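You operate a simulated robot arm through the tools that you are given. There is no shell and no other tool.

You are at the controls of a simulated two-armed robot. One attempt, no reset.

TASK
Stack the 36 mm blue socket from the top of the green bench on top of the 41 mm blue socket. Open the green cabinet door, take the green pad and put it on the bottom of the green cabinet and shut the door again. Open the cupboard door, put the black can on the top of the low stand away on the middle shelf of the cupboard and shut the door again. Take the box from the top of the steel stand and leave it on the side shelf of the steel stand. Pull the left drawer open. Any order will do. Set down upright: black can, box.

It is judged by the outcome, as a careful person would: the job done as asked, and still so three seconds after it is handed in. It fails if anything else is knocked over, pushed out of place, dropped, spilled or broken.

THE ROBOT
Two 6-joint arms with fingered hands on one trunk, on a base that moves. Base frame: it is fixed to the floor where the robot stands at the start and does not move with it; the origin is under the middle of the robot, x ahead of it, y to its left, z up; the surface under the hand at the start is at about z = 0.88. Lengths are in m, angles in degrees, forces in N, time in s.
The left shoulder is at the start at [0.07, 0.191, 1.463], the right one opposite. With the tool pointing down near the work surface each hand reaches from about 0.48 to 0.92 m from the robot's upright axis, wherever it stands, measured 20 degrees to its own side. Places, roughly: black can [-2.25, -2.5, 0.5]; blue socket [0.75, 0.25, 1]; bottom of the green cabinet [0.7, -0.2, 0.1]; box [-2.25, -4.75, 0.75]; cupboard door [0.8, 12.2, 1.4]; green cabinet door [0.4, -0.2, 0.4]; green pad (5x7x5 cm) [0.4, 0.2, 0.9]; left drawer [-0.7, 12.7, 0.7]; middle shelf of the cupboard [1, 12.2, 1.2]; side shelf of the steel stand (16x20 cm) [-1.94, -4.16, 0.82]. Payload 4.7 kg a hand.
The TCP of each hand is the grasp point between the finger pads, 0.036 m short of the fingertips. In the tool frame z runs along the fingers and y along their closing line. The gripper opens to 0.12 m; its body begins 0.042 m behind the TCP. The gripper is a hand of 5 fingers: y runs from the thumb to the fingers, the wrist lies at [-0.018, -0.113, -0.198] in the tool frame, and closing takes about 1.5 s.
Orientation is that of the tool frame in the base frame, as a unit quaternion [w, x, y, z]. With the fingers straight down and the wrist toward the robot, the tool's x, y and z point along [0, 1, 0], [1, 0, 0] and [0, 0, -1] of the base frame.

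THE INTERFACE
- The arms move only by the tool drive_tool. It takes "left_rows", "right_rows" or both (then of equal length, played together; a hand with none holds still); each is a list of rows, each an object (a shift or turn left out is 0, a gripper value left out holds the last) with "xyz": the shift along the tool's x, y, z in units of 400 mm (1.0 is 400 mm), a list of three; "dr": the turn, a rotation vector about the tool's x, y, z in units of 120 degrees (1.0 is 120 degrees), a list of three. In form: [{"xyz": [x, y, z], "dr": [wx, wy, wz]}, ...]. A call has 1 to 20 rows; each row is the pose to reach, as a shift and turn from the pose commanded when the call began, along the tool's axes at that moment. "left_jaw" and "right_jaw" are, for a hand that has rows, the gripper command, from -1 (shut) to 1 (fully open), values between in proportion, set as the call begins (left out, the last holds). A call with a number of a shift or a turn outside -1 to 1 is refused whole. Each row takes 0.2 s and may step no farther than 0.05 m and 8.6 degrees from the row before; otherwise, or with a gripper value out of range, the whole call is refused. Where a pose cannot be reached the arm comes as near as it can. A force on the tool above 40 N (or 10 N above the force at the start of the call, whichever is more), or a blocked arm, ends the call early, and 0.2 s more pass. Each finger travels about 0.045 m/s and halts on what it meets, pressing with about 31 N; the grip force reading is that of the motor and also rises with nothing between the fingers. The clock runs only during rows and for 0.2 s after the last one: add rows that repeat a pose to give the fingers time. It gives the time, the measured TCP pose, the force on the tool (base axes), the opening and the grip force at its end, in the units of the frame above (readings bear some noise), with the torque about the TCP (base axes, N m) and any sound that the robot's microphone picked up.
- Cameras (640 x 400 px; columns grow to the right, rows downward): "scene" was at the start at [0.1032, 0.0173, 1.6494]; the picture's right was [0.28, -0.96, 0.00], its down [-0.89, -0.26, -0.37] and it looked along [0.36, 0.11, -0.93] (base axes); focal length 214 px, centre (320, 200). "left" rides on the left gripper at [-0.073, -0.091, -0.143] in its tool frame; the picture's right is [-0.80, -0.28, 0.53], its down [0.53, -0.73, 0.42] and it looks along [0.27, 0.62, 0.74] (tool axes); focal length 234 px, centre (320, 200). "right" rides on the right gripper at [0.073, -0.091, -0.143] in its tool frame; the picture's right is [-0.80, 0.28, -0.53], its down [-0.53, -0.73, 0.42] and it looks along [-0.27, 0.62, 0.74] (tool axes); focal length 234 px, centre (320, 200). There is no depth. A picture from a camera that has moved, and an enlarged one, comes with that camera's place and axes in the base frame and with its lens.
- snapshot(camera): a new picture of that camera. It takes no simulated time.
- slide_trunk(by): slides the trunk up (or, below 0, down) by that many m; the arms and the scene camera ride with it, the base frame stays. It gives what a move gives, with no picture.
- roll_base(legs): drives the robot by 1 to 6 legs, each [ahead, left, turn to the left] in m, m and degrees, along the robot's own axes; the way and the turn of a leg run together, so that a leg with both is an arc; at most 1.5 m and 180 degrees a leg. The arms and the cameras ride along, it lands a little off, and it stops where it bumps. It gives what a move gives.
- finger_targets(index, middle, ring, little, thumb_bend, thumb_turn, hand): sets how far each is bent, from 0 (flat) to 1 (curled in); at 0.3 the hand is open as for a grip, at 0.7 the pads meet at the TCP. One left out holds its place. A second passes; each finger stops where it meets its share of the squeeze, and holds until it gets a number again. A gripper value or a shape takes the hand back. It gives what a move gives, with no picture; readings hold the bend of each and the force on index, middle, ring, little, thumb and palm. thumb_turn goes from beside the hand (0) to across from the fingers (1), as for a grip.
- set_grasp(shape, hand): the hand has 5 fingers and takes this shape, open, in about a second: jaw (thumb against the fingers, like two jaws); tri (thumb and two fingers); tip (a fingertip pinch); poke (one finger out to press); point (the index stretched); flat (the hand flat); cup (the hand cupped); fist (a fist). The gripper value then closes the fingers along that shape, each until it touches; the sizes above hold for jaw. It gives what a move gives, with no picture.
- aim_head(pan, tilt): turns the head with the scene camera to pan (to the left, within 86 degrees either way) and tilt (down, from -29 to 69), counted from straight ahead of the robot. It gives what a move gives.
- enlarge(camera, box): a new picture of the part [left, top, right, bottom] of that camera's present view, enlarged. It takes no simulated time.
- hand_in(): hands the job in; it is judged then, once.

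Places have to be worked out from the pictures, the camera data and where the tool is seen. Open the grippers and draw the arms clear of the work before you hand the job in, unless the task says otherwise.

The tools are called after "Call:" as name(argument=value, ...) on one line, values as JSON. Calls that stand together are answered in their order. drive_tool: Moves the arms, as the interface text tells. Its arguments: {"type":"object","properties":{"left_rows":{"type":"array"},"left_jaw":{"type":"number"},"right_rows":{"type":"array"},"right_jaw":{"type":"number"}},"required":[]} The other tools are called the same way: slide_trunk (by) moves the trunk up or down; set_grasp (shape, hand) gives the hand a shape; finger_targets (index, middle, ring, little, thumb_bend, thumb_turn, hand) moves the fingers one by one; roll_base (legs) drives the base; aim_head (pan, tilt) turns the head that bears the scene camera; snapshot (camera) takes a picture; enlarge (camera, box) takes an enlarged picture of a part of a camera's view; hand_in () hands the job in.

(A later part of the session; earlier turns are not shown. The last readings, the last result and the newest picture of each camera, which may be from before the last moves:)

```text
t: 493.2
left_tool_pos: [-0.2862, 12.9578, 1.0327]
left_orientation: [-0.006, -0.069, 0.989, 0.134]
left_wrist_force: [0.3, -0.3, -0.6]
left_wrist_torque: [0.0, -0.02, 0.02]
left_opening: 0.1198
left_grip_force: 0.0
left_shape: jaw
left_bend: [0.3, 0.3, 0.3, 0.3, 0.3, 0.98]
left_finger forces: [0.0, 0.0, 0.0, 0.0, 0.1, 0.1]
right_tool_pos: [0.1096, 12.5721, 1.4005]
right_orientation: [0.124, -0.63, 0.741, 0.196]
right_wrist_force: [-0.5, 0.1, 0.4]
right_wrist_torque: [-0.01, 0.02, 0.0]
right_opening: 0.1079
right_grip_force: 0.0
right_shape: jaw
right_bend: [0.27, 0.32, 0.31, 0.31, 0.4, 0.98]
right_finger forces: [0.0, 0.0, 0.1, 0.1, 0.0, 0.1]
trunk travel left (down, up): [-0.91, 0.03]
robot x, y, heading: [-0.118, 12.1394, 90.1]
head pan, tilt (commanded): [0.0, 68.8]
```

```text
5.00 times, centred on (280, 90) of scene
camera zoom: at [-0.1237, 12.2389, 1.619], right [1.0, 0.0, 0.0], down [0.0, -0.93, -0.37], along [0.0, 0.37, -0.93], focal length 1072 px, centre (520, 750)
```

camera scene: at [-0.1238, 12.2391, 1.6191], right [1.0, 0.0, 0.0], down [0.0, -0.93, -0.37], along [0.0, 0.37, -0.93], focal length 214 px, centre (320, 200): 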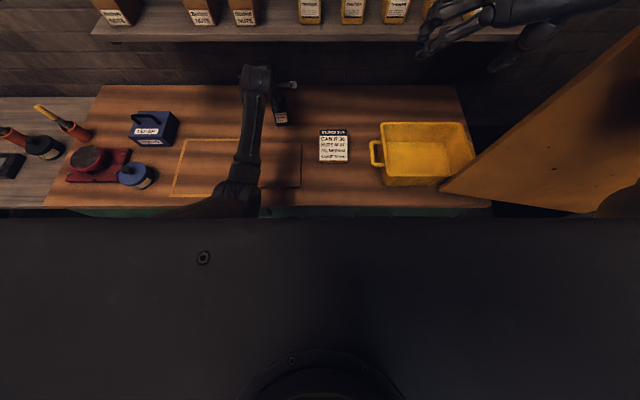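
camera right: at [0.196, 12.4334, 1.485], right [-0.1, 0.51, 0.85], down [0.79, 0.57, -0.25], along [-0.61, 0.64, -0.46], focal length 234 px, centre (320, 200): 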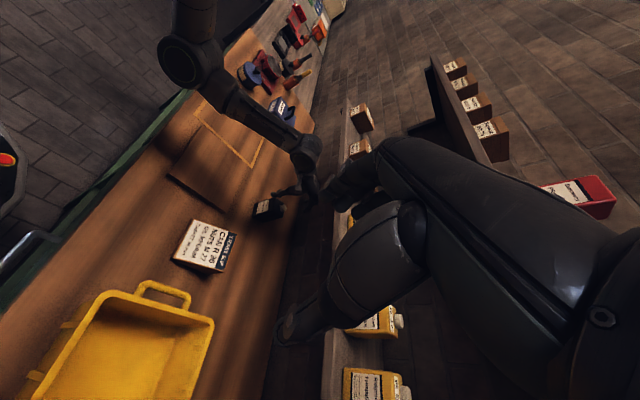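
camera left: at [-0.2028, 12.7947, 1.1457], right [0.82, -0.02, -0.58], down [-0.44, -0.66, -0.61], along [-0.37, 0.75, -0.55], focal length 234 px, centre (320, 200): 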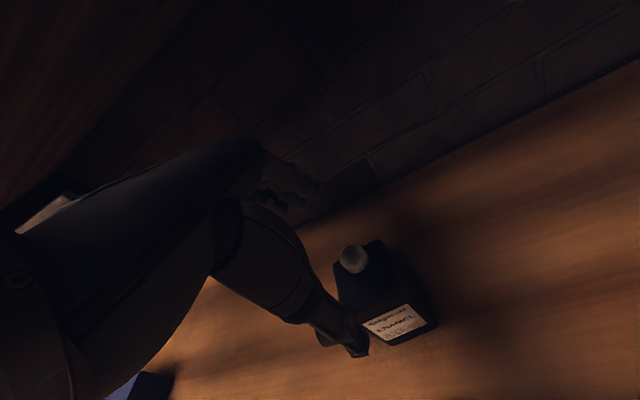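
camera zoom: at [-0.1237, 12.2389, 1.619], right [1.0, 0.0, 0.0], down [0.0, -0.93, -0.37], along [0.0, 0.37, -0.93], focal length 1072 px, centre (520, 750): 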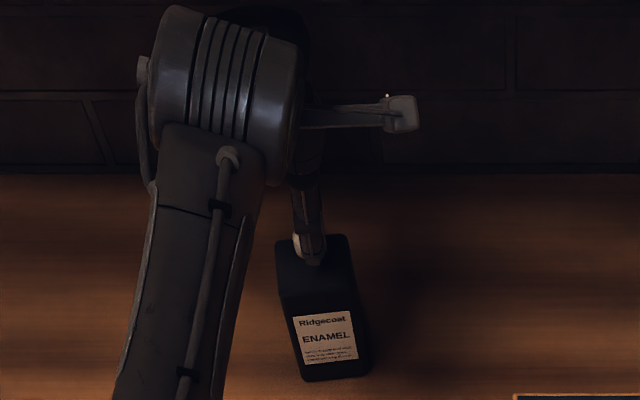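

Both views now put the can centre at about [−0.293, 12.937], so the hand is 2 cm too far. I'll correct that before descending.

Call:
drive_tool(left_rows=[{"xyz": [0.012, -0.024, -0.006]}, {"xyz": [0.023, -0.048, -0.013]}, {"xyz": [0.023, -0.048, -0.013]}])

Call:
enlarge(camera="left", box=[240, 180, 480, 330])

Call:
enlarge(camera="scene", box=[216, 50, 344, 130])

```text
t: 494.0
left_tool_pos: [-0.2951, 12.9362, 1.0358]
left_orientation: [-0.007, -0.07, 0.989, 0.134]
left_wrist_force: [0.2, 0.1, -0.4]
left_wrist_torque: [0.0, -0.01, 0.01]
left_opening: 0.1197
left_grip_force: 0.0
left_shape: jaw
left_bend: [0.3, 0.3, 0.3, 0.3, 0.3, 0.98]
left_finger forces: [0.1, 0.0, 0.1, 0.1, 0.0, 0.0]
right_tool_pos: [0.1103, 12.5714, 1.3994]
right_orientation: [0.123, -0.631, 0.74, 0.196]
right_wrist_force: [-0.8, 0.2, 0.0]
right_wrist_torque: [0.0, 0.04, 0.0]
right_opening: 0.1081
right_grip_force: 0.1
right_shape: jaw
right_bend: [0.27, 0.32, 0.31, 0.31, 0.4, 0.98]
right_finger forces: [0.0, 0.0, 0.1, 0.0, 0.0, 0.1]
trunk travel left (down, up): [-0.91, 0.03]
robot x, y, heading: [-0.1149, 12.1402, 89.9]
head pan, tilt (commanded): [0.0, 68.8]
```

```text
2.67 times, centred on (360, 255) of left
camera zoom: at [-0.2046, 12.8205, 1.1471], right [0.82, -0.02, -0.58], down [-0.44, -0.66, -0.61], along [-0.37, 0.75, -0.55], focal length 624 px, centre (213, 53)
```

zoom: 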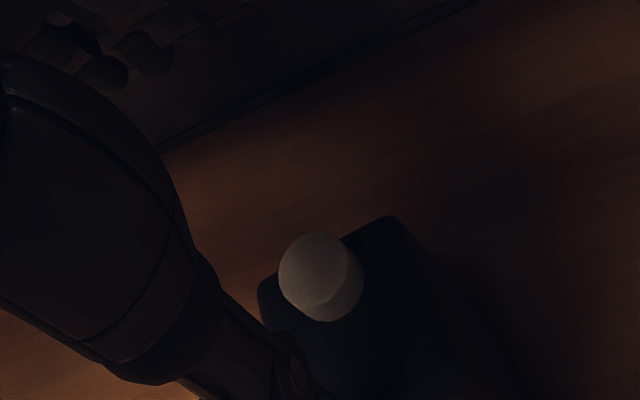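

```text
5.00 times, centred on (280, 90) of scene
camera zoom: at [-0.1236, 12.2389, 1.619], right [1.0, 0.0, 0.0], down [0.0, -0.93, -0.37], along [0.0, 0.37, -0.93], focal length 1072 px, centre (520, 750)
```

zoom: 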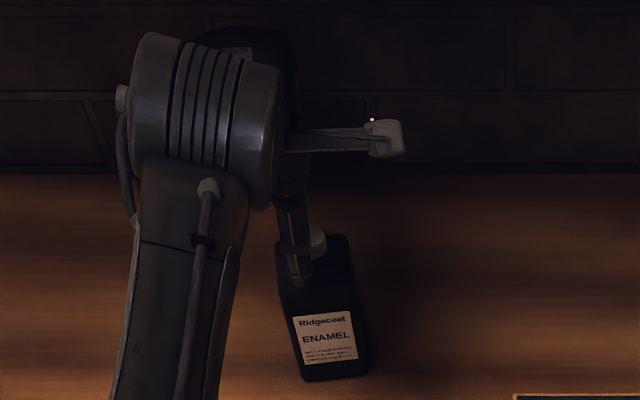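

The cap is now centred under the grasp point. I'll lower with the trunk by 8 cm and check.

Call:
slide_trunk(by=-0.08)

Call:
enlarge(camera="left", box=[240, 150, 480, 300])

Call:
enlarge(camera="scene", box=[216, 40, 344, 120])

```text
t: 495.2
left_tool_pos: [-0.2928, 12.9368, 0.9542]
left_orientation: [-0.007, -0.07, 0.988, 0.134]
left_wrist_force: [0.3, -1.5, -0.6]
left_wrist_torque: [0.02, 0.0, -0.03]
left_opening: 0.1195
left_grip_force: 0.1
left_shape: jaw
left_bend: [0.3, 0.3, 0.3, 0.3, 0.29, 0.98]
left_finger forces: [0.1, 0.0, 0.1, 0.0, 1.4, 0.0]
right_tool_pos: [0.1122, 12.5713, 1.3184]
right_orientation: [0.124, -0.631, 0.741, 0.195]
right_wrist_force: [-0.5, -0.2, 0.4]
right_wrist_torque: [0.01, 0.05, 0.03]
right_opening: 0.108
right_grip_force: 0.1
right_shape: jaw
right_bend: [0.27, 0.32, 0.31, 0.31, 0.4, 0.98]
right_finger forces: [0.0, 0.1, 0.1, 0.0, 0.1, 0.0]
trunk travel left (down, up): [-0.83, 0.11]
robot x, y, heading: [-0.1224, 12.1369, 89.9]
head pan, tilt (commanded): [0.0, 68.8]
```

```text
2.67 times, centred on (360, 225) of left
camera zoom: at [-0.2042, 12.8207, 1.067], right [0.82, -0.02, -0.58], down [-0.44, -0.66, -0.61], along [-0.37, 0.75, -0.55], focal length 624 px, centre (213, 133)
```

zoom: 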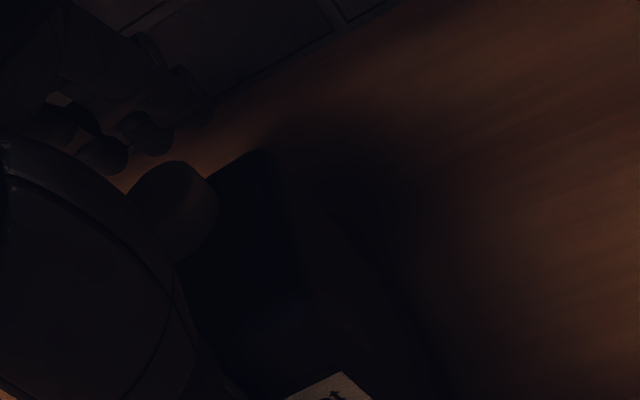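

```text
5.00 times, centred on (280, 80) of scene
camera zoom: at [-0.1231, 12.2389, 1.5387], right [1.0, 0.0, 0.0], down [0.0, -0.93, -0.37], along [0.0, 0.37, -0.93], focal length 1072 px, centre (520, 800)
```

zoom: 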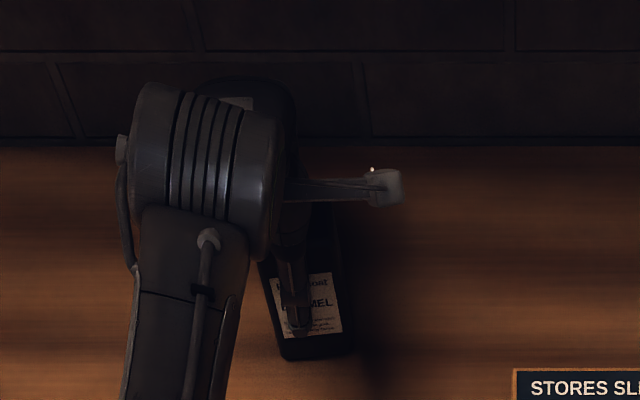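

The can is within about 1 cm of centre; the thumb reads a light 1.4 N. I'll lower another 1.5 cm, watching the force.

Call:
slide_trunk(by=-0.015)

Call:
snapshot(camera="right")

Call:
enlarge(camera="right", box=[220, 150, 380, 250])

```text
t: 495.8
left_tool_pos: [-0.293, 12.9367, 0.9394]
left_orientation: [-0.007, -0.07, 0.989, 0.134]
left_wrist_force: [-2.0, -1.2, 0.1]
left_wrist_torque: [0.01, 0.0, -0.02]
left_opening: 0.1198
left_grip_force: 0.0
left_shape: jaw
left_bend: [0.3, 0.3, 0.3, 0.3, 0.29, 0.98]
left_finger forces: [0.0, 0.0, 0.1, 0.1, 0.9, 0.0]
right_tool_pos: [0.1115, 12.5719, 1.3035]
right_orientation: [0.123, -0.631, 0.74, 0.195]
right_wrist_force: [-0.5, 0.9, -0.5]
right_wrist_torque: [0.0, -0.03, 0.03]
right_opening: 0.108
right_grip_force: 0.1
right_shape: jaw
right_bend: [0.27, 0.32, 0.31, 0.31, 0.4, 0.98]
right_finger forces: [0.1, 0.0, 0.1, 0.1, 0.0, 0.1]
trunk travel left (down, up): [-0.815, 0.125]
robot x, y, heading: [-0.1165, 12.1382, 89.7]
head pan, tilt (commanded): [0.0, 68.8]
```

```text
taken
camera right: at [0.1971, 12.4334, 1.3895], right [-0.1, 0.51, 0.85], down [0.79, 0.57, -0.25], along [-0.61, 0.64, -0.46], focal length 234 px, centre (320, 200)
```

right: 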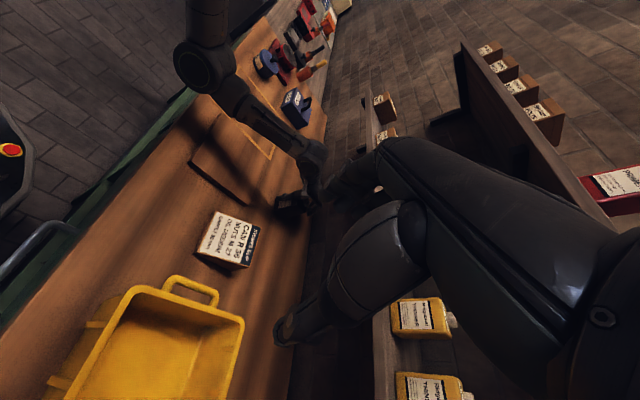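

```text
4.00 times, centred on (300, 200) of right
camera zoom: at [0.1971, 12.4334, 1.3895], right [-0.1, 0.51, 0.85], down [0.79, 0.57, -0.25], along [-0.61, 0.64, -0.46], focal length 937 px, centre (400, 200)
```

zoom: 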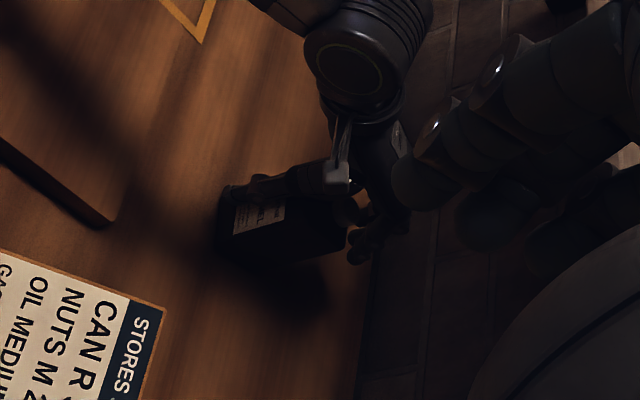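

From the right wrist camera the can stands upright between my thumb and fingers. I'll lower another 8 mm and close.

Call:
slide_trunk(by=-0.008)

Call:
drive_tool(left_rows=[{"xyz": [0, 0, 0]}, {"xyz": [0, 0, 0]}, {"xyz": [0, 0, 0]}, {"xyz": [0, 0, 0]}, {"xyz": [0, 0, 0]}, {"xyz": [0, 0, 0]}, {"xyz": [0, 0, 0]}, {"xyz": [0, 0, 0]}, {"xyz": [0, 0, 0]}], left_jaw=-1)

Call:
enlarge(camera="right", box=[220, 150, 380, 250])

Call:
enlarge(camera="scene", box=[216, 40, 344, 120])

```text
t: 496.4
left_tool_pos: [-0.2934, 12.9375, 0.9317]
left_orientation: [-0.007, -0.07, 0.988, 0.134]
left_wrist_force: [-1.0, -1.3, 0.8]
left_wrist_torque: [0.01, -0.02, -0.04]
left_opening: 0.1199
left_grip_force: 0.0
left_shape: jaw
left_bend: [0.3, 0.3, 0.3, 0.3, 0.29, 0.98]
left_finger forces: [0.0, 0.0, 0.0, 0.1, 1.7, 0.0]
right_tool_pos: [0.11, 12.5722, 1.297]
right_orientation: [0.123, -0.631, 0.74, 0.195]
right_wrist_force: [-0.7, -0.2, -0.5]
right_wrist_torque: [0.01, 0.01, 0.01]
right_opening: 0.1081
right_grip_force: 0.0
right_shape: jaw
right_bend: [0.27, 0.32, 0.31, 0.31, 0.4, 0.98]
right_finger forces: [0.0, 0.0, 0.0, 0.0, 0.0, 0.1]
trunk travel left (down, up): [-0.807, 0.133]
robot x, y, heading: [-0.1159, 12.1367, 89.9]
head pan, tilt (commanded): [0.0, 68.8]
```

```text
t: 498.4
left_tool_pos: [-0.2934, 12.938, 0.9324]
left_orientation: [-0.007, -0.069, 0.988, 0.135]
left_wrist_force: [-0.1, 0.3, 1.8]
left_wrist_torque: [0.07, 0.04, 0.02]
left_opening: 0.0592
left_grip_force: 30.9
left_shape: jaw
left_bend: [0.71, 0.66, 0.7, 0.7, 0.35, 0.98]
left_finger forces: [19.2, 10.2, 0.1, 0.1, 30.2, 0.0]
right_tool_pos: [0.1116, 12.5716, 1.2959]
right_orientation: [0.123, -0.63, 0.741, 0.196]
right_wrist_force: [-0.9, 0.0, 0.4]
right_wrist_torque: [0.02, -0.02, -0.02]
right_opening: 0.1077
right_grip_force: 0.1
right_shape: jaw
right_bend: [0.27, 0.32, 0.31, 0.31, 0.4, 0.98]
right_finger forces: [0.0, 0.0, 0.0, 0.0, 0.0, 0.0]
trunk travel left (down, up): [-0.807, 0.133]
robot x, y, heading: [-0.1212, 12.1386, 89.8]
head pan, tilt (commanded): [0.0, 68.8]
```

```text
4.00 times, centred on (300, 200) of right
camera zoom: at [0.1967, 12.4333, 1.3819], right [-0.1, 0.51, 0.85], down [0.79, 0.57, -0.25], along [-0.61, 0.64, -0.46], focal length 937 px, centre (400, 200)
```

zoom: 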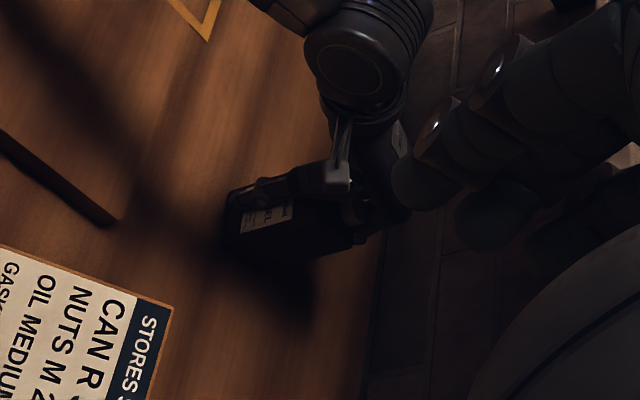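

```text
5.00 times, centred on (280, 80) of scene
camera zoom: at [-0.123, 12.2388, 1.516], right [1.0, 0.0, 0.0], down [0.0, -0.93, -0.37], along [0.0, 0.37, -0.93], focal length 1072 px, centre (520, 800)
```

zoom: 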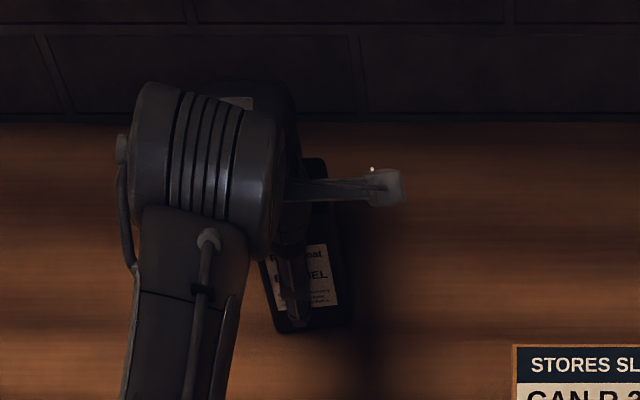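

The can is gripped (thumb 30 N, fingers 29 N) and upright. I'll lift 10 cm with the trunk and check.

Call:
slide_trunk(by=0.1)

Call:
enlarge(camera="right", box=[220, 150, 380, 250])

Call:
snapshot(camera="left")

```text
t: 499.7
left_tool_pos: [-0.2925, 12.9371, 1.032]
left_orientation: [-0.007, -0.07, 0.989, 0.134]
left_wrist_force: [-0.8, -1.0, -4.2]
left_wrist_torque: [0.04, 0.05, -0.01]
left_opening: 0.0592
left_grip_force: 31.0
left_shape: jaw
left_bend: [0.71, 0.66, 0.7, 0.7, 0.36, 0.98]
left_finger forces: [19.4, 10.1, 0.1, 0.0, 29.3, 0.1]
right_tool_pos: [0.113, 12.5713, 1.3963]
right_orientation: [0.124, -0.63, 0.741, 0.197]
right_wrist_force: [0.7, 0.4, 0.6]
right_wrist_torque: [0.01, -0.01, 0.0]
right_opening: 0.108
right_grip_force: 0.0
right_shape: jaw
right_bend: [0.27, 0.32, 0.31, 0.31, 0.4, 0.98]
right_finger forces: [0.1, 0.0, 0.1, 0.0, 0.0, 0.0]
trunk travel left (down, up): [-0.907, 0.033]
robot x, y, heading: [-0.1156, 12.1386, 89.9]
head pan, tilt (commanded): [0.0, 68.8]
```

```text
4.00 times, centred on (300, 200) of right
camera zoom: at [0.1987, 12.4329, 1.4821], right [-0.1, 0.51, 0.85], down [0.79, 0.57, -0.25], along [-0.61, 0.64, -0.46], focal length 937 px, centre (400, 200)
```

zoom: 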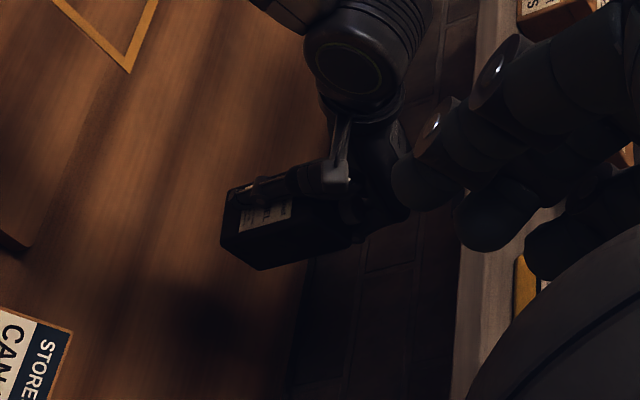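

```text
taken
camera left: at [-0.2027, 12.8204, 1.1447], right [0.82, -0.02, -0.58], down [-0.44, -0.66, -0.61], along [-0.37, 0.75, -0.55], focal length 234 px, centre (320, 200)
```

left: 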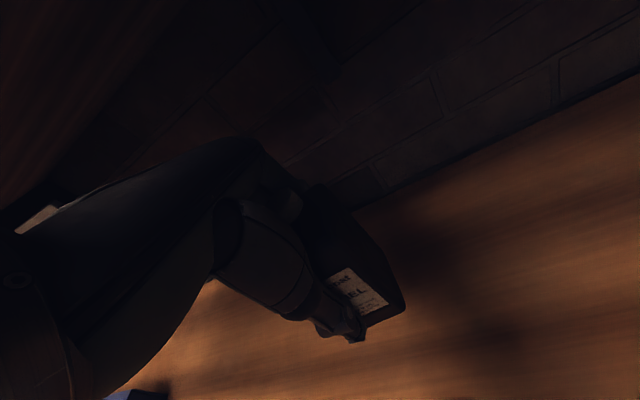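

The can is up and steady. I'll roll back from the bench, then raise the can and draw it in before turning to the cupboard.

Call:
roll_base(legs=[[-0.45, 0, 0]])

Call:
drive_tool(left_rows=[{"xyz": [0, -0.0165, -0.0993]}, {"xyz": [0, -0.033, -0.1987]}, {"xyz": [0, -0.0495, -0.298]}, {"xyz": [0, -0.066, -0.3973]}, {"xyz": [0, -0.0825, -0.4967]}, {"xyz": [0, -0.099, -0.596]}, {"xyz": [0, -0.1155, -0.6953]}, {"xyz": [0, -0.132, -0.7947]}, {"xyz": [0, -0.1485, -0.894]}, {"xyz": [0, -0.1485, -0.894]}])

Call:
aim_head(pan=10, tilt=25)

Call:
snapshot(camera="scene")

```text
t: 502.4
left_tool_pos: [-0.2971, 12.4959, 1.0271]
left_orientation: [-0.008, -0.074, 0.989, 0.131]
left_wrist_force: [0.2, 0.0, -4.3]
left_wrist_torque: [0.05, 0.02, 0.02]
left_opening: 0.0589
left_grip_force: 30.7
left_shape: jaw
left_bend: [0.71, 0.66, 0.7, 0.7, 0.36, 0.98]
left_finger forces: [19.2, 9.9, 0.1, 0.1, 29.2, 0.0]
right_tool_pos: [0.1097, 12.136, 1.3925]
right_orientation: [0.12, -0.633, 0.739, 0.195]
right_wrist_force: [-0.5, 0.7, -0.3]
right_wrist_torque: [0.0, 0.0, -0.02]
right_opening: 0.1082
right_grip_force: 0.0
right_shape: jaw
right_bend: [0.27, 0.32, 0.31, 0.31, 0.4, 0.98]
right_finger forces: [0.1, 0.0, 0.0, 0.1, 0.0, 0.0]
trunk travel left (down, up): [-0.907, 0.033]
robot x, y, heading: [-0.1194, 11.6946, 90.2]
head pan, tilt (commanded): [0.0, 68.8]
```

```text
t: 504.6
left_tool_pos: [-0.2683, 12.3737, 1.3179]
left_orientation: [-0.009, -0.074, 0.988, 0.133]
left_wrist_force: [-1.0, 0.0, -3.4]
left_wrist_torque: [0.04, 0.01, -0.03]
left_opening: 0.0587
left_grip_force: 30.5
left_shape: jaw
left_bend: [0.71, 0.66, 0.7, 0.7, 0.36, 0.98]
left_finger forces: [19.0, 9.9, 0.0, 0.0, 28.9, 0.0]
left hand out of reach, approached as far as the arm can: row 8, 9, 10
right_tool_pos: [0.1091, 12.1352, 1.3953]
right_orientation: [0.121, -0.634, 0.739, 0.195]
right_wrist_force: [0.1, 0.1, 0.0]
right_wrist_torque: [0.0, 0.0, 0.0]
right_opening: 0.108
right_grip_force: 0.1
right_shape: jaw
right_bend: [0.27, 0.32, 0.31, 0.31, 0.4, 0.98]
right_finger forces: [0.0, 0.0, 0.0, 0.1, 0.1, 0.0]
trunk travel left (down, up): [-0.907, 0.033]
robot x, y, heading: [-0.1191, 11.6935, 90.1]
head pan, tilt (commanded): [0.0, 68.8]
```

```text
t: 505.7
left_tool_pos: [-0.2676, 12.3748, 1.3171]
left_orientation: [-0.008, -0.073, 0.988, 0.134]
left_wrist_force: [0.4, 0.4, -4.0]
left_wrist_torque: [0.09, 0.03, 0.01]
left_opening: 0.059
left_grip_force: 31.2
left_shape: jaw
left_bend: [0.71, 0.66, 0.7, 0.7, 0.36, 0.98]
left_finger forces: [19.1, 9.9, 0.0, 0.0, 28.8, 0.0]
right_tool_pos: [0.1103, 12.1349, 1.3939]
right_orientation: [0.12, -0.633, 0.74, 0.195]
right_wrist_force: [0.4, 0.2, -1.3]
right_wrist_torque: [0.0, -0.01, -0.01]
right_opening: 0.1076
right_grip_force: 0.0
right_shape: jaw
right_bend: [0.27, 0.32, 0.31, 0.31, 0.4, 0.98]
right_finger forces: [0.0, 0.0, 0.0, 0.1, 0.1, 0.1]
trunk travel left (down, up): [-0.907, 0.033]
robot x, y, heading: [-0.1173, 11.6938, 90.2]
head pan, tilt (commanded): [10.0, 25.0]
```

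```text
taken
camera scene: at [-0.1376, 11.8366, 1.6749], right [0.98, 0.18, 0.0], down [0.07, -0.42, -0.91], along [-0.16, 0.89, -0.42], focal length 214 px, centre (320, 200)
```

scene: 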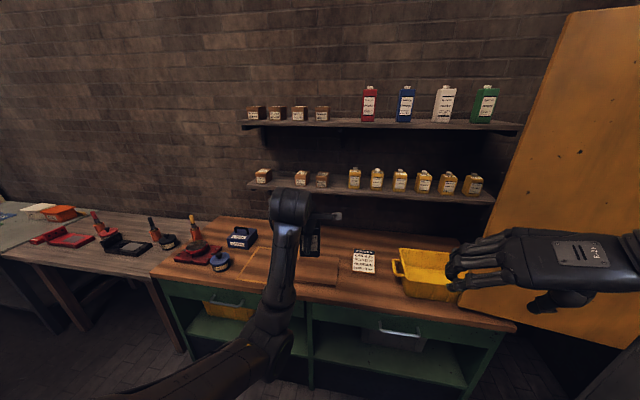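

The can is at TCP height 1.317, and I need about 1.36 for the shelf. I'll raise the trunk fully and test reaching higher while extending forward, here in free space.

Call:
slide_trunk(by=0.033)

Call:
drive_tool(left_rows=[{"xyz": [0, 0.085, 0.001]}, {"xyz": [0, 0.17, 0.002]}, {"xyz": [0, 0.255, 0.004]}, {"xyz": [0, 0.34, 0.005]}, {"xyz": [0, 0.34, 0.005]}])

```text
t: 506.5
left_tool_pos: [-0.2682, 12.3736, 1.3503]
left_orientation: [-0.009, -0.073, 0.988, 0.133]
left_wrist_force: [0.8, -0.2, -4.6]
left_wrist_torque: [0.02, 0.03, 0.0]
left_opening: 0.0588
left_grip_force: 30.6
left_shape: jaw
left_bend: [0.71, 0.66, 0.7, 0.7, 0.36, 0.98]
left_finger forces: [19.0, 9.9, 0.0, 0.1, 29.0, 0.0]
right_tool_pos: [0.1099, 12.1362, 1.4268]
right_orientation: [0.12, -0.633, 0.74, 0.194]
right_wrist_force: [0.6, -0.3, -0.6]
right_wrist_torque: [0.03, 0.02, 0.0]
right_opening: 0.108
right_grip_force: 0.0
right_shape: jaw
right_bend: [0.27, 0.32, 0.31, 0.31, 0.4, 0.98]
right_finger forces: [0.0, 0.1, 0.0, 0.0, 0.0, 0.1]
trunk travel left (down, up): [-0.94, 0.0]
robot x, y, heading: [-0.1173, 11.6908, 90.2]
head pan, tilt (commanded): [10.0, 25.0]
```

```text
t: 507.7
left_tool_pos: [-0.288, 12.5034, 1.3821]
left_orientation: [-0.008, -0.073, 0.988, 0.134]
left_wrist_force: [0.0, 1.3, -4.7]
left_wrist_torque: [0.04, 0.06, 0.03]
left_opening: 0.0588
left_grip_force: 30.9
left_shape: jaw
left_bend: [0.71, 0.66, 0.7, 0.7, 0.36, 0.98]
left_finger forces: [19.2, 10.0, 0.0, 0.0, 29.1, 0.0]
right_tool_pos: [0.1091, 12.136, 1.4273]
right_orientation: [0.12, -0.634, 0.739, 0.194]
right_wrist_force: [-0.7, 0.3, -0.5]
right_wrist_torque: [0.03, -0.01, 0.02]
right_opening: 0.108
right_grip_force: 0.0
right_shape: jaw
right_bend: [0.27, 0.32, 0.31, 0.31, 0.4, 0.98]
right_finger forces: [0.1, 0.0, 0.0, 0.0, 0.0, 0.1]
trunk travel left (down, up): [-0.94, 0.0]
robot x, y, heading: [-0.1204, 11.6927, 90.3]
head pan, tilt (commanded): [10.0, 25.0]
```

At this extension the hand reaches z 1.382 comfortably. I'll back off a little more, turn to face the cupboard, and move sideways in front of it with distance.

Call:
roll_base(legs=[[-0.15, 0, 0], [0, 0, -90.3], [-0.08, 0.562, 0]])

Call:
aim_head(pan=8, tilt=20)

Call:
snapshot(camera="scene")

Call:
snapshot(camera="left")

```text
t: 515.9
left_tool_pos: [0.6098, 12.2715, 1.3816]
left_orientation: [0.089, 0.647, 0.75, 0.101]
left_wrist_force: [0.4, -0.2, -4.5]
left_wrist_torque: [0.04, -0.07, 0.0]
left_opening: 0.0588
left_grip_force: 31.1
left_shape: jaw
left_bend: [0.71, 0.66, 0.7, 0.7, 0.36, 0.98]
left_finger forces: [18.1, 9.5, 0.0, 0.0, 27.7, 0.0]
right_tool_pos: [0.2397, 11.8743, 1.4272]
right_orientation: [0.223, 0.075, 0.97, 0.053]
right_wrist_force: [0.2, 0.3, 0.5]
right_wrist_torque: [0.02, 0.0, 0.01]
right_opening: 0.1078
right_grip_force: 0.1
right_shape: jaw
right_bend: [0.27, 0.32, 0.31, 0.31, 0.4, 0.98]
right_finger forces: [0.1, 0.0, 0.0, 0.0, 0.0, 0.0]
trunk travel left (down, up): [-0.94, 0.0]
robot x, y, heading: [-0.2032, 12.1052, 0.3]
head pan, tilt (commanded): [10.0, 25.0]
```

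```text
t: 516.6
left_tool_pos: [0.6094, 12.2726, 1.3822]
left_orientation: [0.088, 0.648, 0.75, 0.1]
left_wrist_force: [-0.5, -0.8, -4.4]
left_wrist_torque: [0.04, -0.04, 0.01]
left_opening: 0.0589
left_grip_force: 30.6
left_shape: jaw
left_bend: [0.71, 0.66, 0.7, 0.7, 0.36, 0.98]
left_finger forces: [18.1, 9.6, 0.0, 0.0, 27.6, 0.1]
right_tool_pos: [0.2396, 11.8753, 1.4269]
right_orientation: [0.223, 0.074, 0.97, 0.052]
right_wrist_force: [0.2, -0.2, 0.0]
right_wrist_torque: [0.0, 0.04, 0.0]
right_opening: 0.1082
right_grip_force: 0.1
right_shape: jaw
right_bend: [0.27, 0.32, 0.31, 0.31, 0.4, 0.98]
right_finger forces: [0.0, 0.1, 0.0, 0.0, 0.1, 0.0]
trunk travel left (down, up): [-0.94, 0.0]
robot x, y, heading: [-0.1999, 12.1084, 0.4]
head pan, tilt (commanded): [8.0, 20.0]
```

```text
taken
camera scene: at [-0.0597, 12.1194, 1.716], right [0.14, -0.99, 0.0], down [-0.34, -0.05, -0.94], along [0.93, 0.13, -0.34], focal length 214 px, centre (320, 200)
```

scene: 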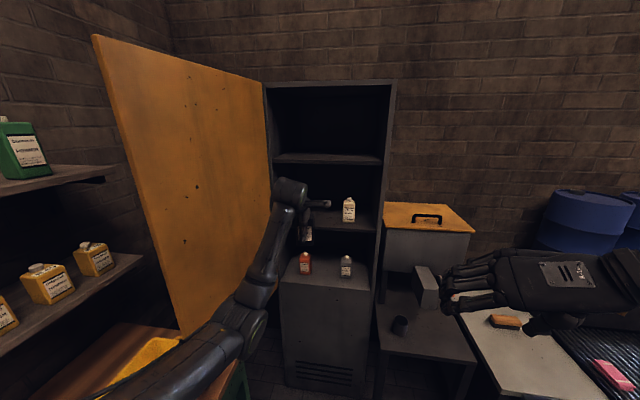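

```text
taken
camera left: at [0.4957, 12.1808, 1.4947], right [-0.01, -0.82, -0.58], down [-0.67, 0.44, -0.6], along [0.75, 0.38, -0.55], focal length 234 px, centre (320, 200)
```

left: 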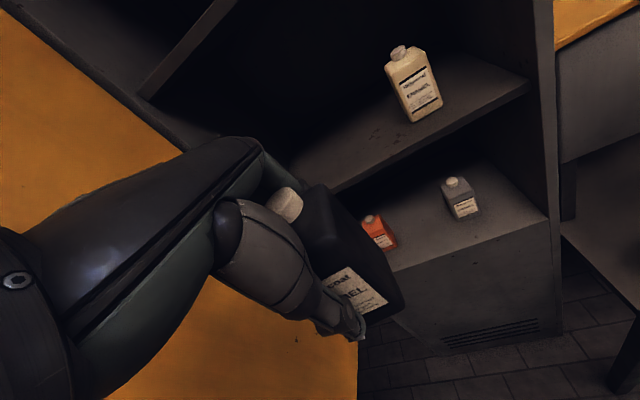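

The can is in front of the shelves. I'll check from the scene camera whether it hangs upright.

Call:
enlarge(camera="scene", box=[264, 170, 376, 240])

Call:
enlarge(camera="left", box=[240, 160, 480, 310])

Call:
snapshot(camera="right")

```text
5.71 times, centred on (320, 205) of scene
camera zoom: at [-0.0597, 12.1194, 1.716], right [0.14, -0.99, 0.0], down [-0.34, -0.05, -0.94], along [0.93, 0.13, -0.34], focal length 1226 px, centre (320, 171)
```

zoom: 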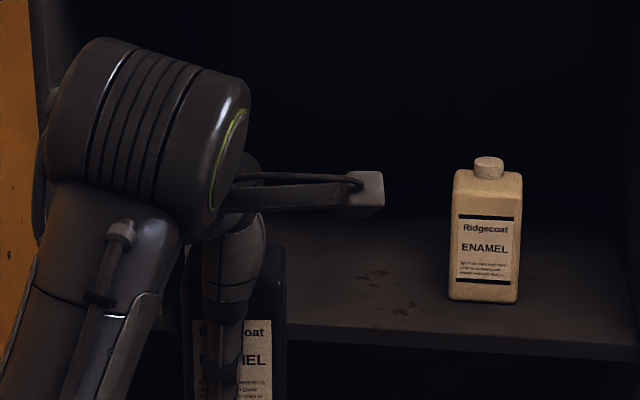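

```text
2.67 times, centred on (360, 235) of left
camera zoom: at [0.4957, 12.1808, 1.4947], right [-0.01, -0.82, -0.58], down [-0.67, 0.44, -0.6], along [0.75, 0.38, -0.55], focal length 624 px, centre (213, 107)
```

zoom: 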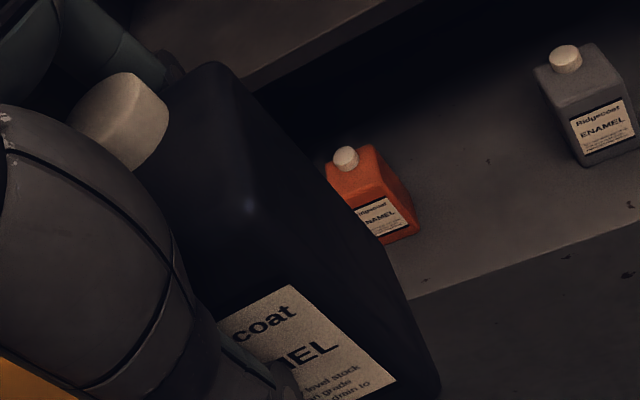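

```text
taken
camera right: at [0.1008, 11.7895, 1.5129], right [0.52, 0.1, 0.85], down [0.57, -0.78, -0.25], along [0.64, 0.62, -0.46], focal length 234 px, centre (320, 200)
```

right: 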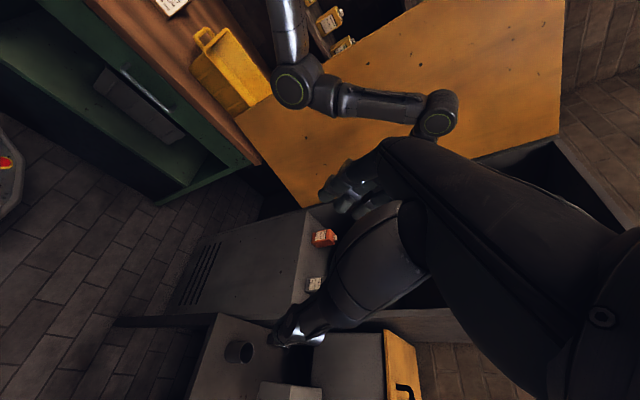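

By its label and front edge the can hangs within about 2–3° of vertical. I'll roll ahead 0.28 m to bring it over the middle shelf, left of the cream bottle.

Call:
roll_base(legs=[[0.18, 0, 0]])

Call:
snapshot(camera="left")

Call:
snapshot(camera="scene")

```text
t: 518.1
left_tool_pos: [0.7843, 12.2693, 1.3845]
left_orientation: [0.09, 0.65, 0.748, 0.102]
left_wrist_force: [-0.2, 0.0, -3.7]
left_wrist_torque: [0.02, -0.1, 0.01]
left_opening: 0.0588
left_grip_force: 31.6
left_shape: jaw
left_bend: [0.71, 0.66, 0.7, 0.7, 0.36, 0.98]
left_finger forces: [18.2, 9.7, 0.1, 0.1, 27.8, 0.0]
right_tool_pos: [0.4133, 11.8725, 1.4278]
right_orientation: [0.225, 0.079, 0.97, 0.052]
right_wrist_force: [0.0, 0.0, 0.2]
right_wrist_torque: [-0.02, -0.05, -0.02]
right_opening: 0.1079
right_grip_force: 0.1
right_shape: jaw
right_bend: [0.27, 0.32, 0.31, 0.31, 0.4, 0.98]
right_finger forces: [0.1, 0.0, 0.0, 0.0, 0.0, 0.0]
trunk travel left (down, up): [-0.94, 0.0]
robot x, y, heading: [-0.0273, 12.1018, -0.3]
head pan, tilt (commanded): [8.0, 20.0]
```

```text
taken
camera left: at [0.67, 12.1775, 1.4974], right [-0.01, -0.82, -0.58], down [-0.66, 0.44, -0.61], along [0.75, 0.37, -0.55], focal length 234 px, centre (320, 200)
```

left: 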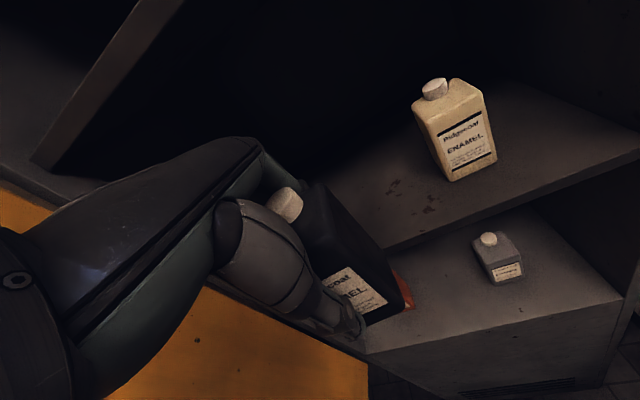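

```text
taken
camera scene: at [0.1138, 12.1193, 1.7166], right [0.14, -0.99, 0.0], down [-0.34, -0.05, -0.94], along [0.93, 0.13, -0.34], focal length 214 px, centre (320, 200)
```

scene: 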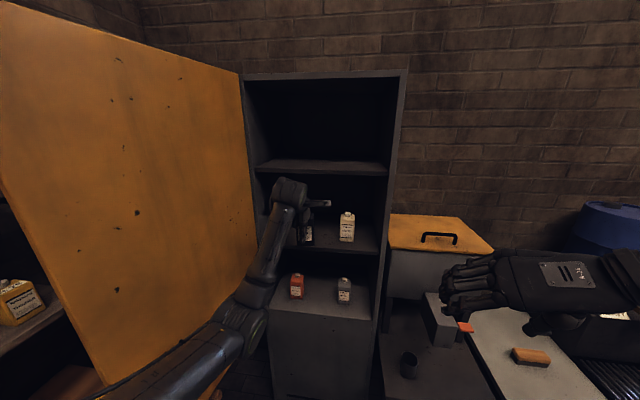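

The can passes above the shelf edge with about 2–3 cm to spare, and the bottle is well to the right. I'll roll the last 11 cm ahead.

Call:
roll_base(legs=[[0.11, 0, 0.3]])

Call:
snapshot(camera="left")

Call:
enlarge(camera="scene", box=[240, 150, 400, 250])

```text
t: 519.3
left_tool_pos: [0.8912, 12.276, 1.386]
left_orientation: [0.09, 0.646, 0.751, 0.101]
left_wrist_force: [-0.8, 0.3, -3.6]
left_wrist_torque: [0.02, -0.1, 0.03]
left_opening: 0.0585
left_grip_force: 30.7
left_shape: jaw
left_bend: [0.71, 0.66, 0.7, 0.7, 0.36, 0.98]
left_finger forces: [18.2, 9.7, 0.1, 0.0, 27.9, 0.0]
right_tool_pos: [0.5238, 11.8777, 1.4287]
right_orientation: [0.226, 0.074, 0.97, 0.053]
right_wrist_force: [-0.9, 0.5, 0.3]
right_wrist_torque: [0.02, -0.02, 0.01]
right_opening: 0.1079
right_grip_force: 0.1
right_shape: jaw
right_bend: [0.27, 0.32, 0.31, 0.31, 0.4, 0.98]
right_finger forces: [0.0, 0.0, 0.0, 0.0, 0.0, 0.0]
trunk travel left (down, up): [-0.94, 0.0]
robot x, y, heading: [0.0882, 12.1019, 0.2]
head pan, tilt (commanded): [8.0, 20.0]
```

```text
taken
camera left: at [0.7777, 12.1838, 1.4981], right [-0.01, -0.82, -0.58], down [-0.66, 0.44, -0.61], along [0.75, 0.38, -0.54], focal length 234 px, centre (320, 200)
```

left: 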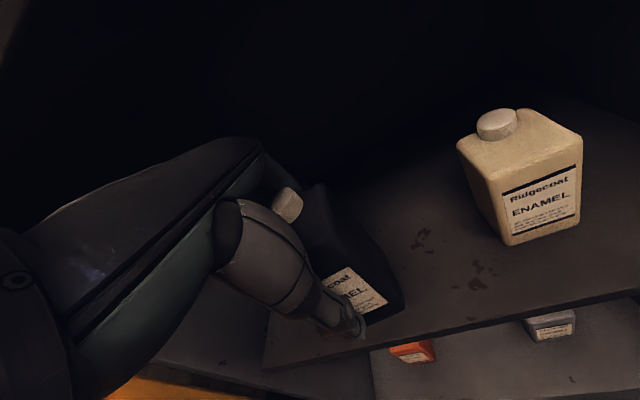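

```text
4.00 times, centred on (320, 200) of scene
camera zoom: at [0.222, 12.1204, 1.7168], right [0.14, -0.99, 0.0], down [-0.34, -0.05, -0.94], along [0.93, 0.14, -0.34], focal length 858 px, centre (320, 200)
```

zoom: 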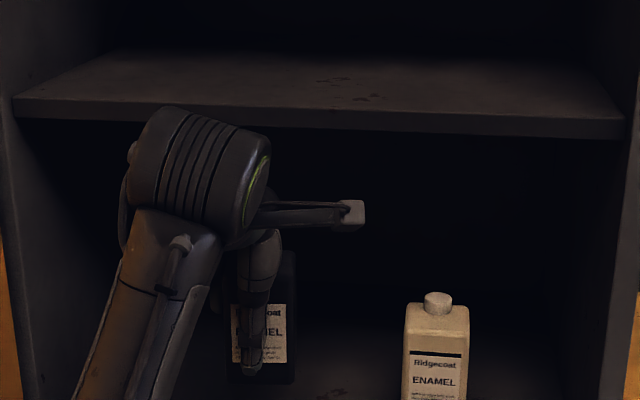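

The can is over the shelf, clear of the bottle. I'll lower 2 cm with the trunk, then in small arm steps until contact.

Call:
slide_trunk(by=-0.018)

Call:
drive_tool(left_rows=[{"xyz": [0, -0.0026, 0.0097]}, {"xyz": [0, -0.0026, 0.0097]}])

Call:
drive_tool(left_rows=[{"xyz": [0, -0.0026, 0.0097]}, {"xyz": [0, -0.0026, 0.0097]}])

```text
t: 519.9
left_tool_pos: [0.8946, 12.2749, 1.3659]
left_orientation: [0.089, 0.647, 0.75, 0.102]
left_wrist_force: [0.7, 0.3, -3.7]
left_wrist_torque: [0.07, -0.06, -0.01]
left_opening: 0.0588
left_grip_force: 30.7
left_shape: jaw
left_bend: [0.71, 0.66, 0.7, 0.7, 0.36, 0.98]
left_finger forces: [18.1, 9.6, 0.1, 0.1, 27.8, 0.1]
right_tool_pos: [0.528, 11.8772, 1.4088]
right_orientation: [0.223, 0.073, 0.971, 0.053]
right_wrist_force: [-0.4, 0.1, -0.6]
right_wrist_torque: [0.0, -0.04, 0.02]
right_opening: 0.108
right_grip_force: 0.1
right_shape: jaw
right_bend: [0.27, 0.32, 0.31, 0.31, 0.4, 0.98]
right_finger forces: [0.0, 0.1, 0.0, 0.1, 0.0, 0.0]
trunk travel left (down, up): [-0.922, 0.018]
robot x, y, heading: [0.086, 12.1043, 0.3]
head pan, tilt (commanded): [8.0, 20.0]
```

```text
t: 520.5
left_tool_pos: [0.8972, 12.275, 1.3612]
left_orientation: [0.089, 0.647, 0.751, 0.1]
left_wrist_force: [0.3, 0.2, -4.3]
left_wrist_torque: [0.04, -0.06, -0.01]
left_opening: 0.0588
left_grip_force: 30.9
left_shape: jaw
left_bend: [0.71, 0.66, 0.7, 0.7, 0.36, 0.98]
left_finger forces: [18.2, 9.7, 0.0, 0.0, 27.8, 0.0]
right_tool_pos: [0.5287, 11.8771, 1.4094]
right_orientation: [0.224, 0.074, 0.97, 0.053]
right_wrist_force: [-0.1, -0.1, 0.8]
right_wrist_torque: [0.0, -0.01, -0.02]
right_opening: 0.108
right_grip_force: 0.0
right_shape: jaw
right_bend: [0.27, 0.32, 0.31, 0.31, 0.4, 0.98]
right_finger forces: [0.0, 0.0, 0.0, 0.0, 0.0, 0.0]
trunk travel left (down, up): [-0.922, 0.018]
robot x, y, heading: [0.0836, 12.1025, 0.2]
head pan, tilt (commanded): [8.0, 20.0]
```

```text
t: 521.1
left_tool_pos: [0.8973, 12.2764, 1.3575]
left_orientation: [0.088, 0.646, 0.751, 0.101]
left_wrist_force: [0.1, 0.2, -4.3]
left_wrist_torque: [0.07, -0.07, -0.04]
left_opening: 0.0588
left_grip_force: 31.1
left_shape: jaw
left_bend: [0.71, 0.66, 0.7, 0.7, 0.36, 0.98]
left_finger forces: [18.2, 9.8, 0.1, 0.1, 27.9, 0.0]
right_tool_pos: [0.5292, 11.8778, 1.4093]
right_orientation: [0.223, 0.073, 0.971, 0.053]
right_wrist_force: [-0.3, -0.5, -0.3]
right_wrist_torque: [0.04, -0.02, 0.01]
right_opening: 0.108
right_grip_force: 0.0
right_shape: jaw
right_bend: [0.27, 0.32, 0.31, 0.31, 0.4, 0.98]
right_finger forces: [0.0, 0.1, 0.0, 0.0, 0.0, 0.0]
trunk travel left (down, up): [-0.922, 0.018]
robot x, y, heading: [0.0841, 12.1078, 0.1]
head pan, tilt (commanded): [8.0, 20.0]
```

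No contact yet at TCP 1.3575. I continue in 4 mm steps.

Call:
drive_tool(left_rows=[{"xyz": [0, -0.0026, 0.0097]}, {"xyz": [0, -0.0026, 0.0097]}])

Call:
drive_tool(left_rows=[{"xyz": [0, -0.0026, 0.0097]}, {"xyz": [0, -0.0026, 0.0097]}])

Call:
snapshot(camera="left")

```text
t: 521.7
left_tool_pos: [0.8953, 12.2752, 1.3541]
left_orientation: [0.089, 0.646, 0.752, 0.1]
left_wrist_force: [0.2, 0.7, -4.0]
left_wrist_torque: [0.1, -0.06, 0.0]
left_opening: 0.0587
left_grip_force: 30.8
left_shape: jaw
left_bend: [0.71, 0.66, 0.7, 0.7, 0.36, 0.98]
left_finger forces: [18.2, 9.8, 0.1, 0.0, 27.8, 0.0]
right_tool_pos: [0.5295, 11.8768, 1.4102]
right_orientation: [0.223, 0.073, 0.971, 0.053]
right_wrist_force: [-0.3, -0.2, 0.1]
right_wrist_torque: [-0.02, -0.02, 0.02]
right_opening: 0.1081
right_grip_force: 0.1
right_shape: jaw
right_bend: [0.27, 0.32, 0.31, 0.31, 0.4, 0.98]
right_finger forces: [0.0, 0.0, 0.1, 0.0, 0.0, 0.0]
trunk travel left (down, up): [-0.922, 0.018]
robot x, y, heading: [0.0881, 12.1079, 0.1]
head pan, tilt (commanded): [8.0, 20.0]
```

```text
t: 522.3
left_tool_pos: [0.8959, 12.2747, 1.349]
left_orientation: [0.089, 0.646, 0.751, 0.101]
left_wrist_force: [-0.3, 0.0, -3.9]
left_wrist_torque: [0.02, -0.05, -0.01]
left_opening: 0.0588
left_grip_force: 31.2
left_shape: jaw
left_bend: [0.71, 0.66, 0.7, 0.7, 0.36, 0.98]
left_finger forces: [18.2, 9.7, 0.0, 0.0, 27.8, 0.1]
right_tool_pos: [0.53, 11.8773, 1.4086]
right_orientation: [0.223, 0.073, 0.971, 0.053]
right_wrist_force: [-0.6, 0.4, -0.9]
right_wrist_torque: [-0.05, -0.01, 0.01]
right_opening: 0.108
right_grip_force: 0.0
right_shape: jaw
right_bend: [0.27, 0.32, 0.31, 0.31, 0.4, 0.98]
right_finger forces: [0.0, 0.0, 0.1, 0.0, 0.1, 0.0]
trunk travel left (down, up): [-0.922, 0.018]
robot x, y, heading: [0.089, 12.1028, 0.4]
head pan, tilt (commanded): [8.0, 20.0]
```

```text
taken
camera left: at [0.7828, 12.1833, 1.4615], right [-0.01, -0.82, -0.58], down [-0.67, 0.44, -0.61], along [0.75, 0.38, -0.55], focal length 234 px, centre (320, 200)
```

left: 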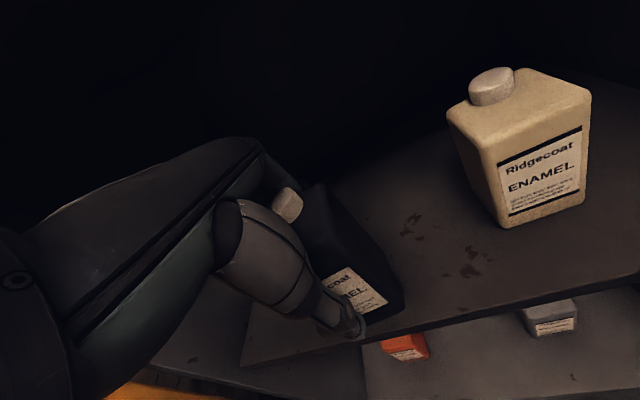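

Still free; the can's front is about 2.5 cm inside the shelf's edge. I continue lowering in small steps.

Call:
drive_tool(left_rows=[{"xyz": [0, -0.0026, 0.0097]}, {"xyz": [0, -0.0026, 0.0097]}])

Call:
drive_tool(left_rows=[{"xyz": [0, -0.0026, 0.0097]}, {"xyz": [0, -0.0026, 0.0097]}])

Call:
drive_tool(left_rows=[{"xyz": [0, -0.0026, 0.0097]}, {"xyz": [0, -0.0026, 0.0097]}])

```text
t: 522.9
left_tool_pos: [0.8973, 12.2749, 1.3453]
left_orientation: [0.088, 0.646, 0.751, 0.1]
left_wrist_force: [0.3, -0.2, -4.2]
left_wrist_torque: [0.05, -0.06, 0.02]
left_opening: 0.0587
left_grip_force: 31.1
left_shape: jaw
left_bend: [0.71, 0.66, 0.7, 0.7, 0.36, 0.98]
left_finger forces: [18.2, 9.7, 0.0, 0.0, 27.7, 0.0]
right_tool_pos: [0.5292, 11.8782, 1.4085]
right_orientation: [0.223, 0.073, 0.971, 0.053]
right_wrist_force: [0.3, -0.5, -0.3]
right_wrist_torque: [-0.01, -0.04, -0.06]
right_opening: 0.108
right_grip_force: 0.0
right_shape: jaw
right_bend: [0.27, 0.32, 0.31, 0.31, 0.4, 0.98]
right_finger forces: [0.1, 0.0, 0.0, 0.0, 0.0, 0.1]
trunk travel left (down, up): [-0.922, 0.018]
robot x, y, heading: [0.0893, 12.1047, 0.2]
head pan, tilt (commanded): [8.0, 20.0]
```

```text
t: 523.5
left_tool_pos: [0.8967, 12.275, 1.3402]
left_orientation: [0.089, 0.646, 0.751, 0.101]
left_wrist_force: [-0.5, 0.5, -3.4]
left_wrist_torque: [0.02, -0.03, 0.03]
left_opening: 0.0585
left_grip_force: 31.6
left_shape: jaw
left_bend: [0.71, 0.66, 0.7, 0.7, 0.36, 0.98]
left_finger forces: [18.3, 9.6, 0.0, 0.0, 27.7, 0.0]
right_tool_pos: [0.5293, 11.878, 1.409]
right_orientation: [0.223, 0.074, 0.971, 0.054]
right_wrist_force: [0.3, -0.5, -0.2]
right_wrist_torque: [-0.02, 0.04, 0.02]
right_opening: 0.1078
right_grip_force: 0.1
right_shape: jaw
right_bend: [0.27, 0.32, 0.31, 0.31, 0.4, 0.98]
right_finger forces: [0.0, 0.0, 0.0, 0.0, 0.1, 0.0]
trunk travel left (down, up): [-0.922, 0.018]
robot x, y, heading: [0.0879, 12.1069, 0.1]
head pan, tilt (commanded): [8.0, 20.0]
```

```text
t: 524.1
left_tool_pos: [0.8965, 12.2759, 1.3353]
left_orientation: [0.089, 0.646, 0.751, 0.1]
left_wrist_force: [-0.1, 0.5, -4.8]
left_wrist_torque: [0.04, -0.05, 0.0]
left_opening: 0.0586
left_grip_force: 30.7
left_shape: jaw
left_bend: [0.71, 0.66, 0.7, 0.7, 0.36, 0.98]
left_finger forces: [18.2, 9.6, 0.0, 0.1, 27.8, 0.0]
right_tool_pos: [0.5292, 11.8777, 1.4091]
right_orientation: [0.223, 0.073, 0.971, 0.053]
right_wrist_force: [0.5, -0.8, -0.4]
right_wrist_torque: [-0.01, 0.03, 0.02]
right_opening: 0.108
right_grip_force: 0.1
right_shape: jaw
right_bend: [0.27, 0.32, 0.31, 0.31, 0.4, 0.98]
right_finger forces: [0.1, 0.0, 0.1, 0.0, 0.1, 0.0]
trunk travel left (down, up): [-0.922, 0.018]
robot x, y, heading: [0.0908, 12.1065, 0.2]
head pan, tilt (commanded): [8.0, 20.0]
```

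Still no contact at 1.335, so the shelf is a bit lower than estimated. I'll look before continuing.

Call:
enlarge(camera="left", box=[240, 160, 480, 310])

Call:
enlarge(camera="scene", box=[264, 180, 392, 260])

```text
2.67 times, centred on (360, 235) of left
camera zoom: at [0.7838, 12.184, 1.4494], right [-0.01, -0.82, -0.58], down [-0.67, 0.44, -0.61], along [0.75, 0.38, -0.55], focal length 624 px, centre (213, 107)
```

zoom: 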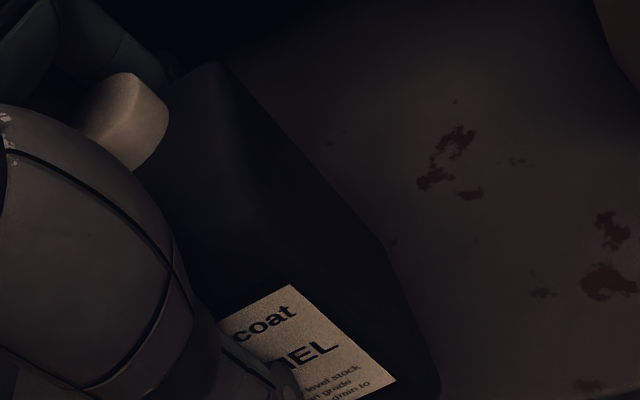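

```text
5.00 times, centred on (328, 220) of scene
camera zoom: at [0.2285, 12.1205, 1.698], right [0.14, -0.99, 0.0], down [-0.34, -0.05, -0.94], along [0.93, 0.14, -0.34], focal length 1072 px, centre (280, 100)
```

zoom: 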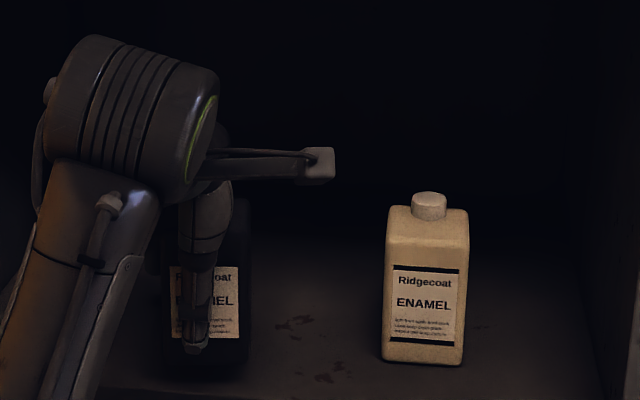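

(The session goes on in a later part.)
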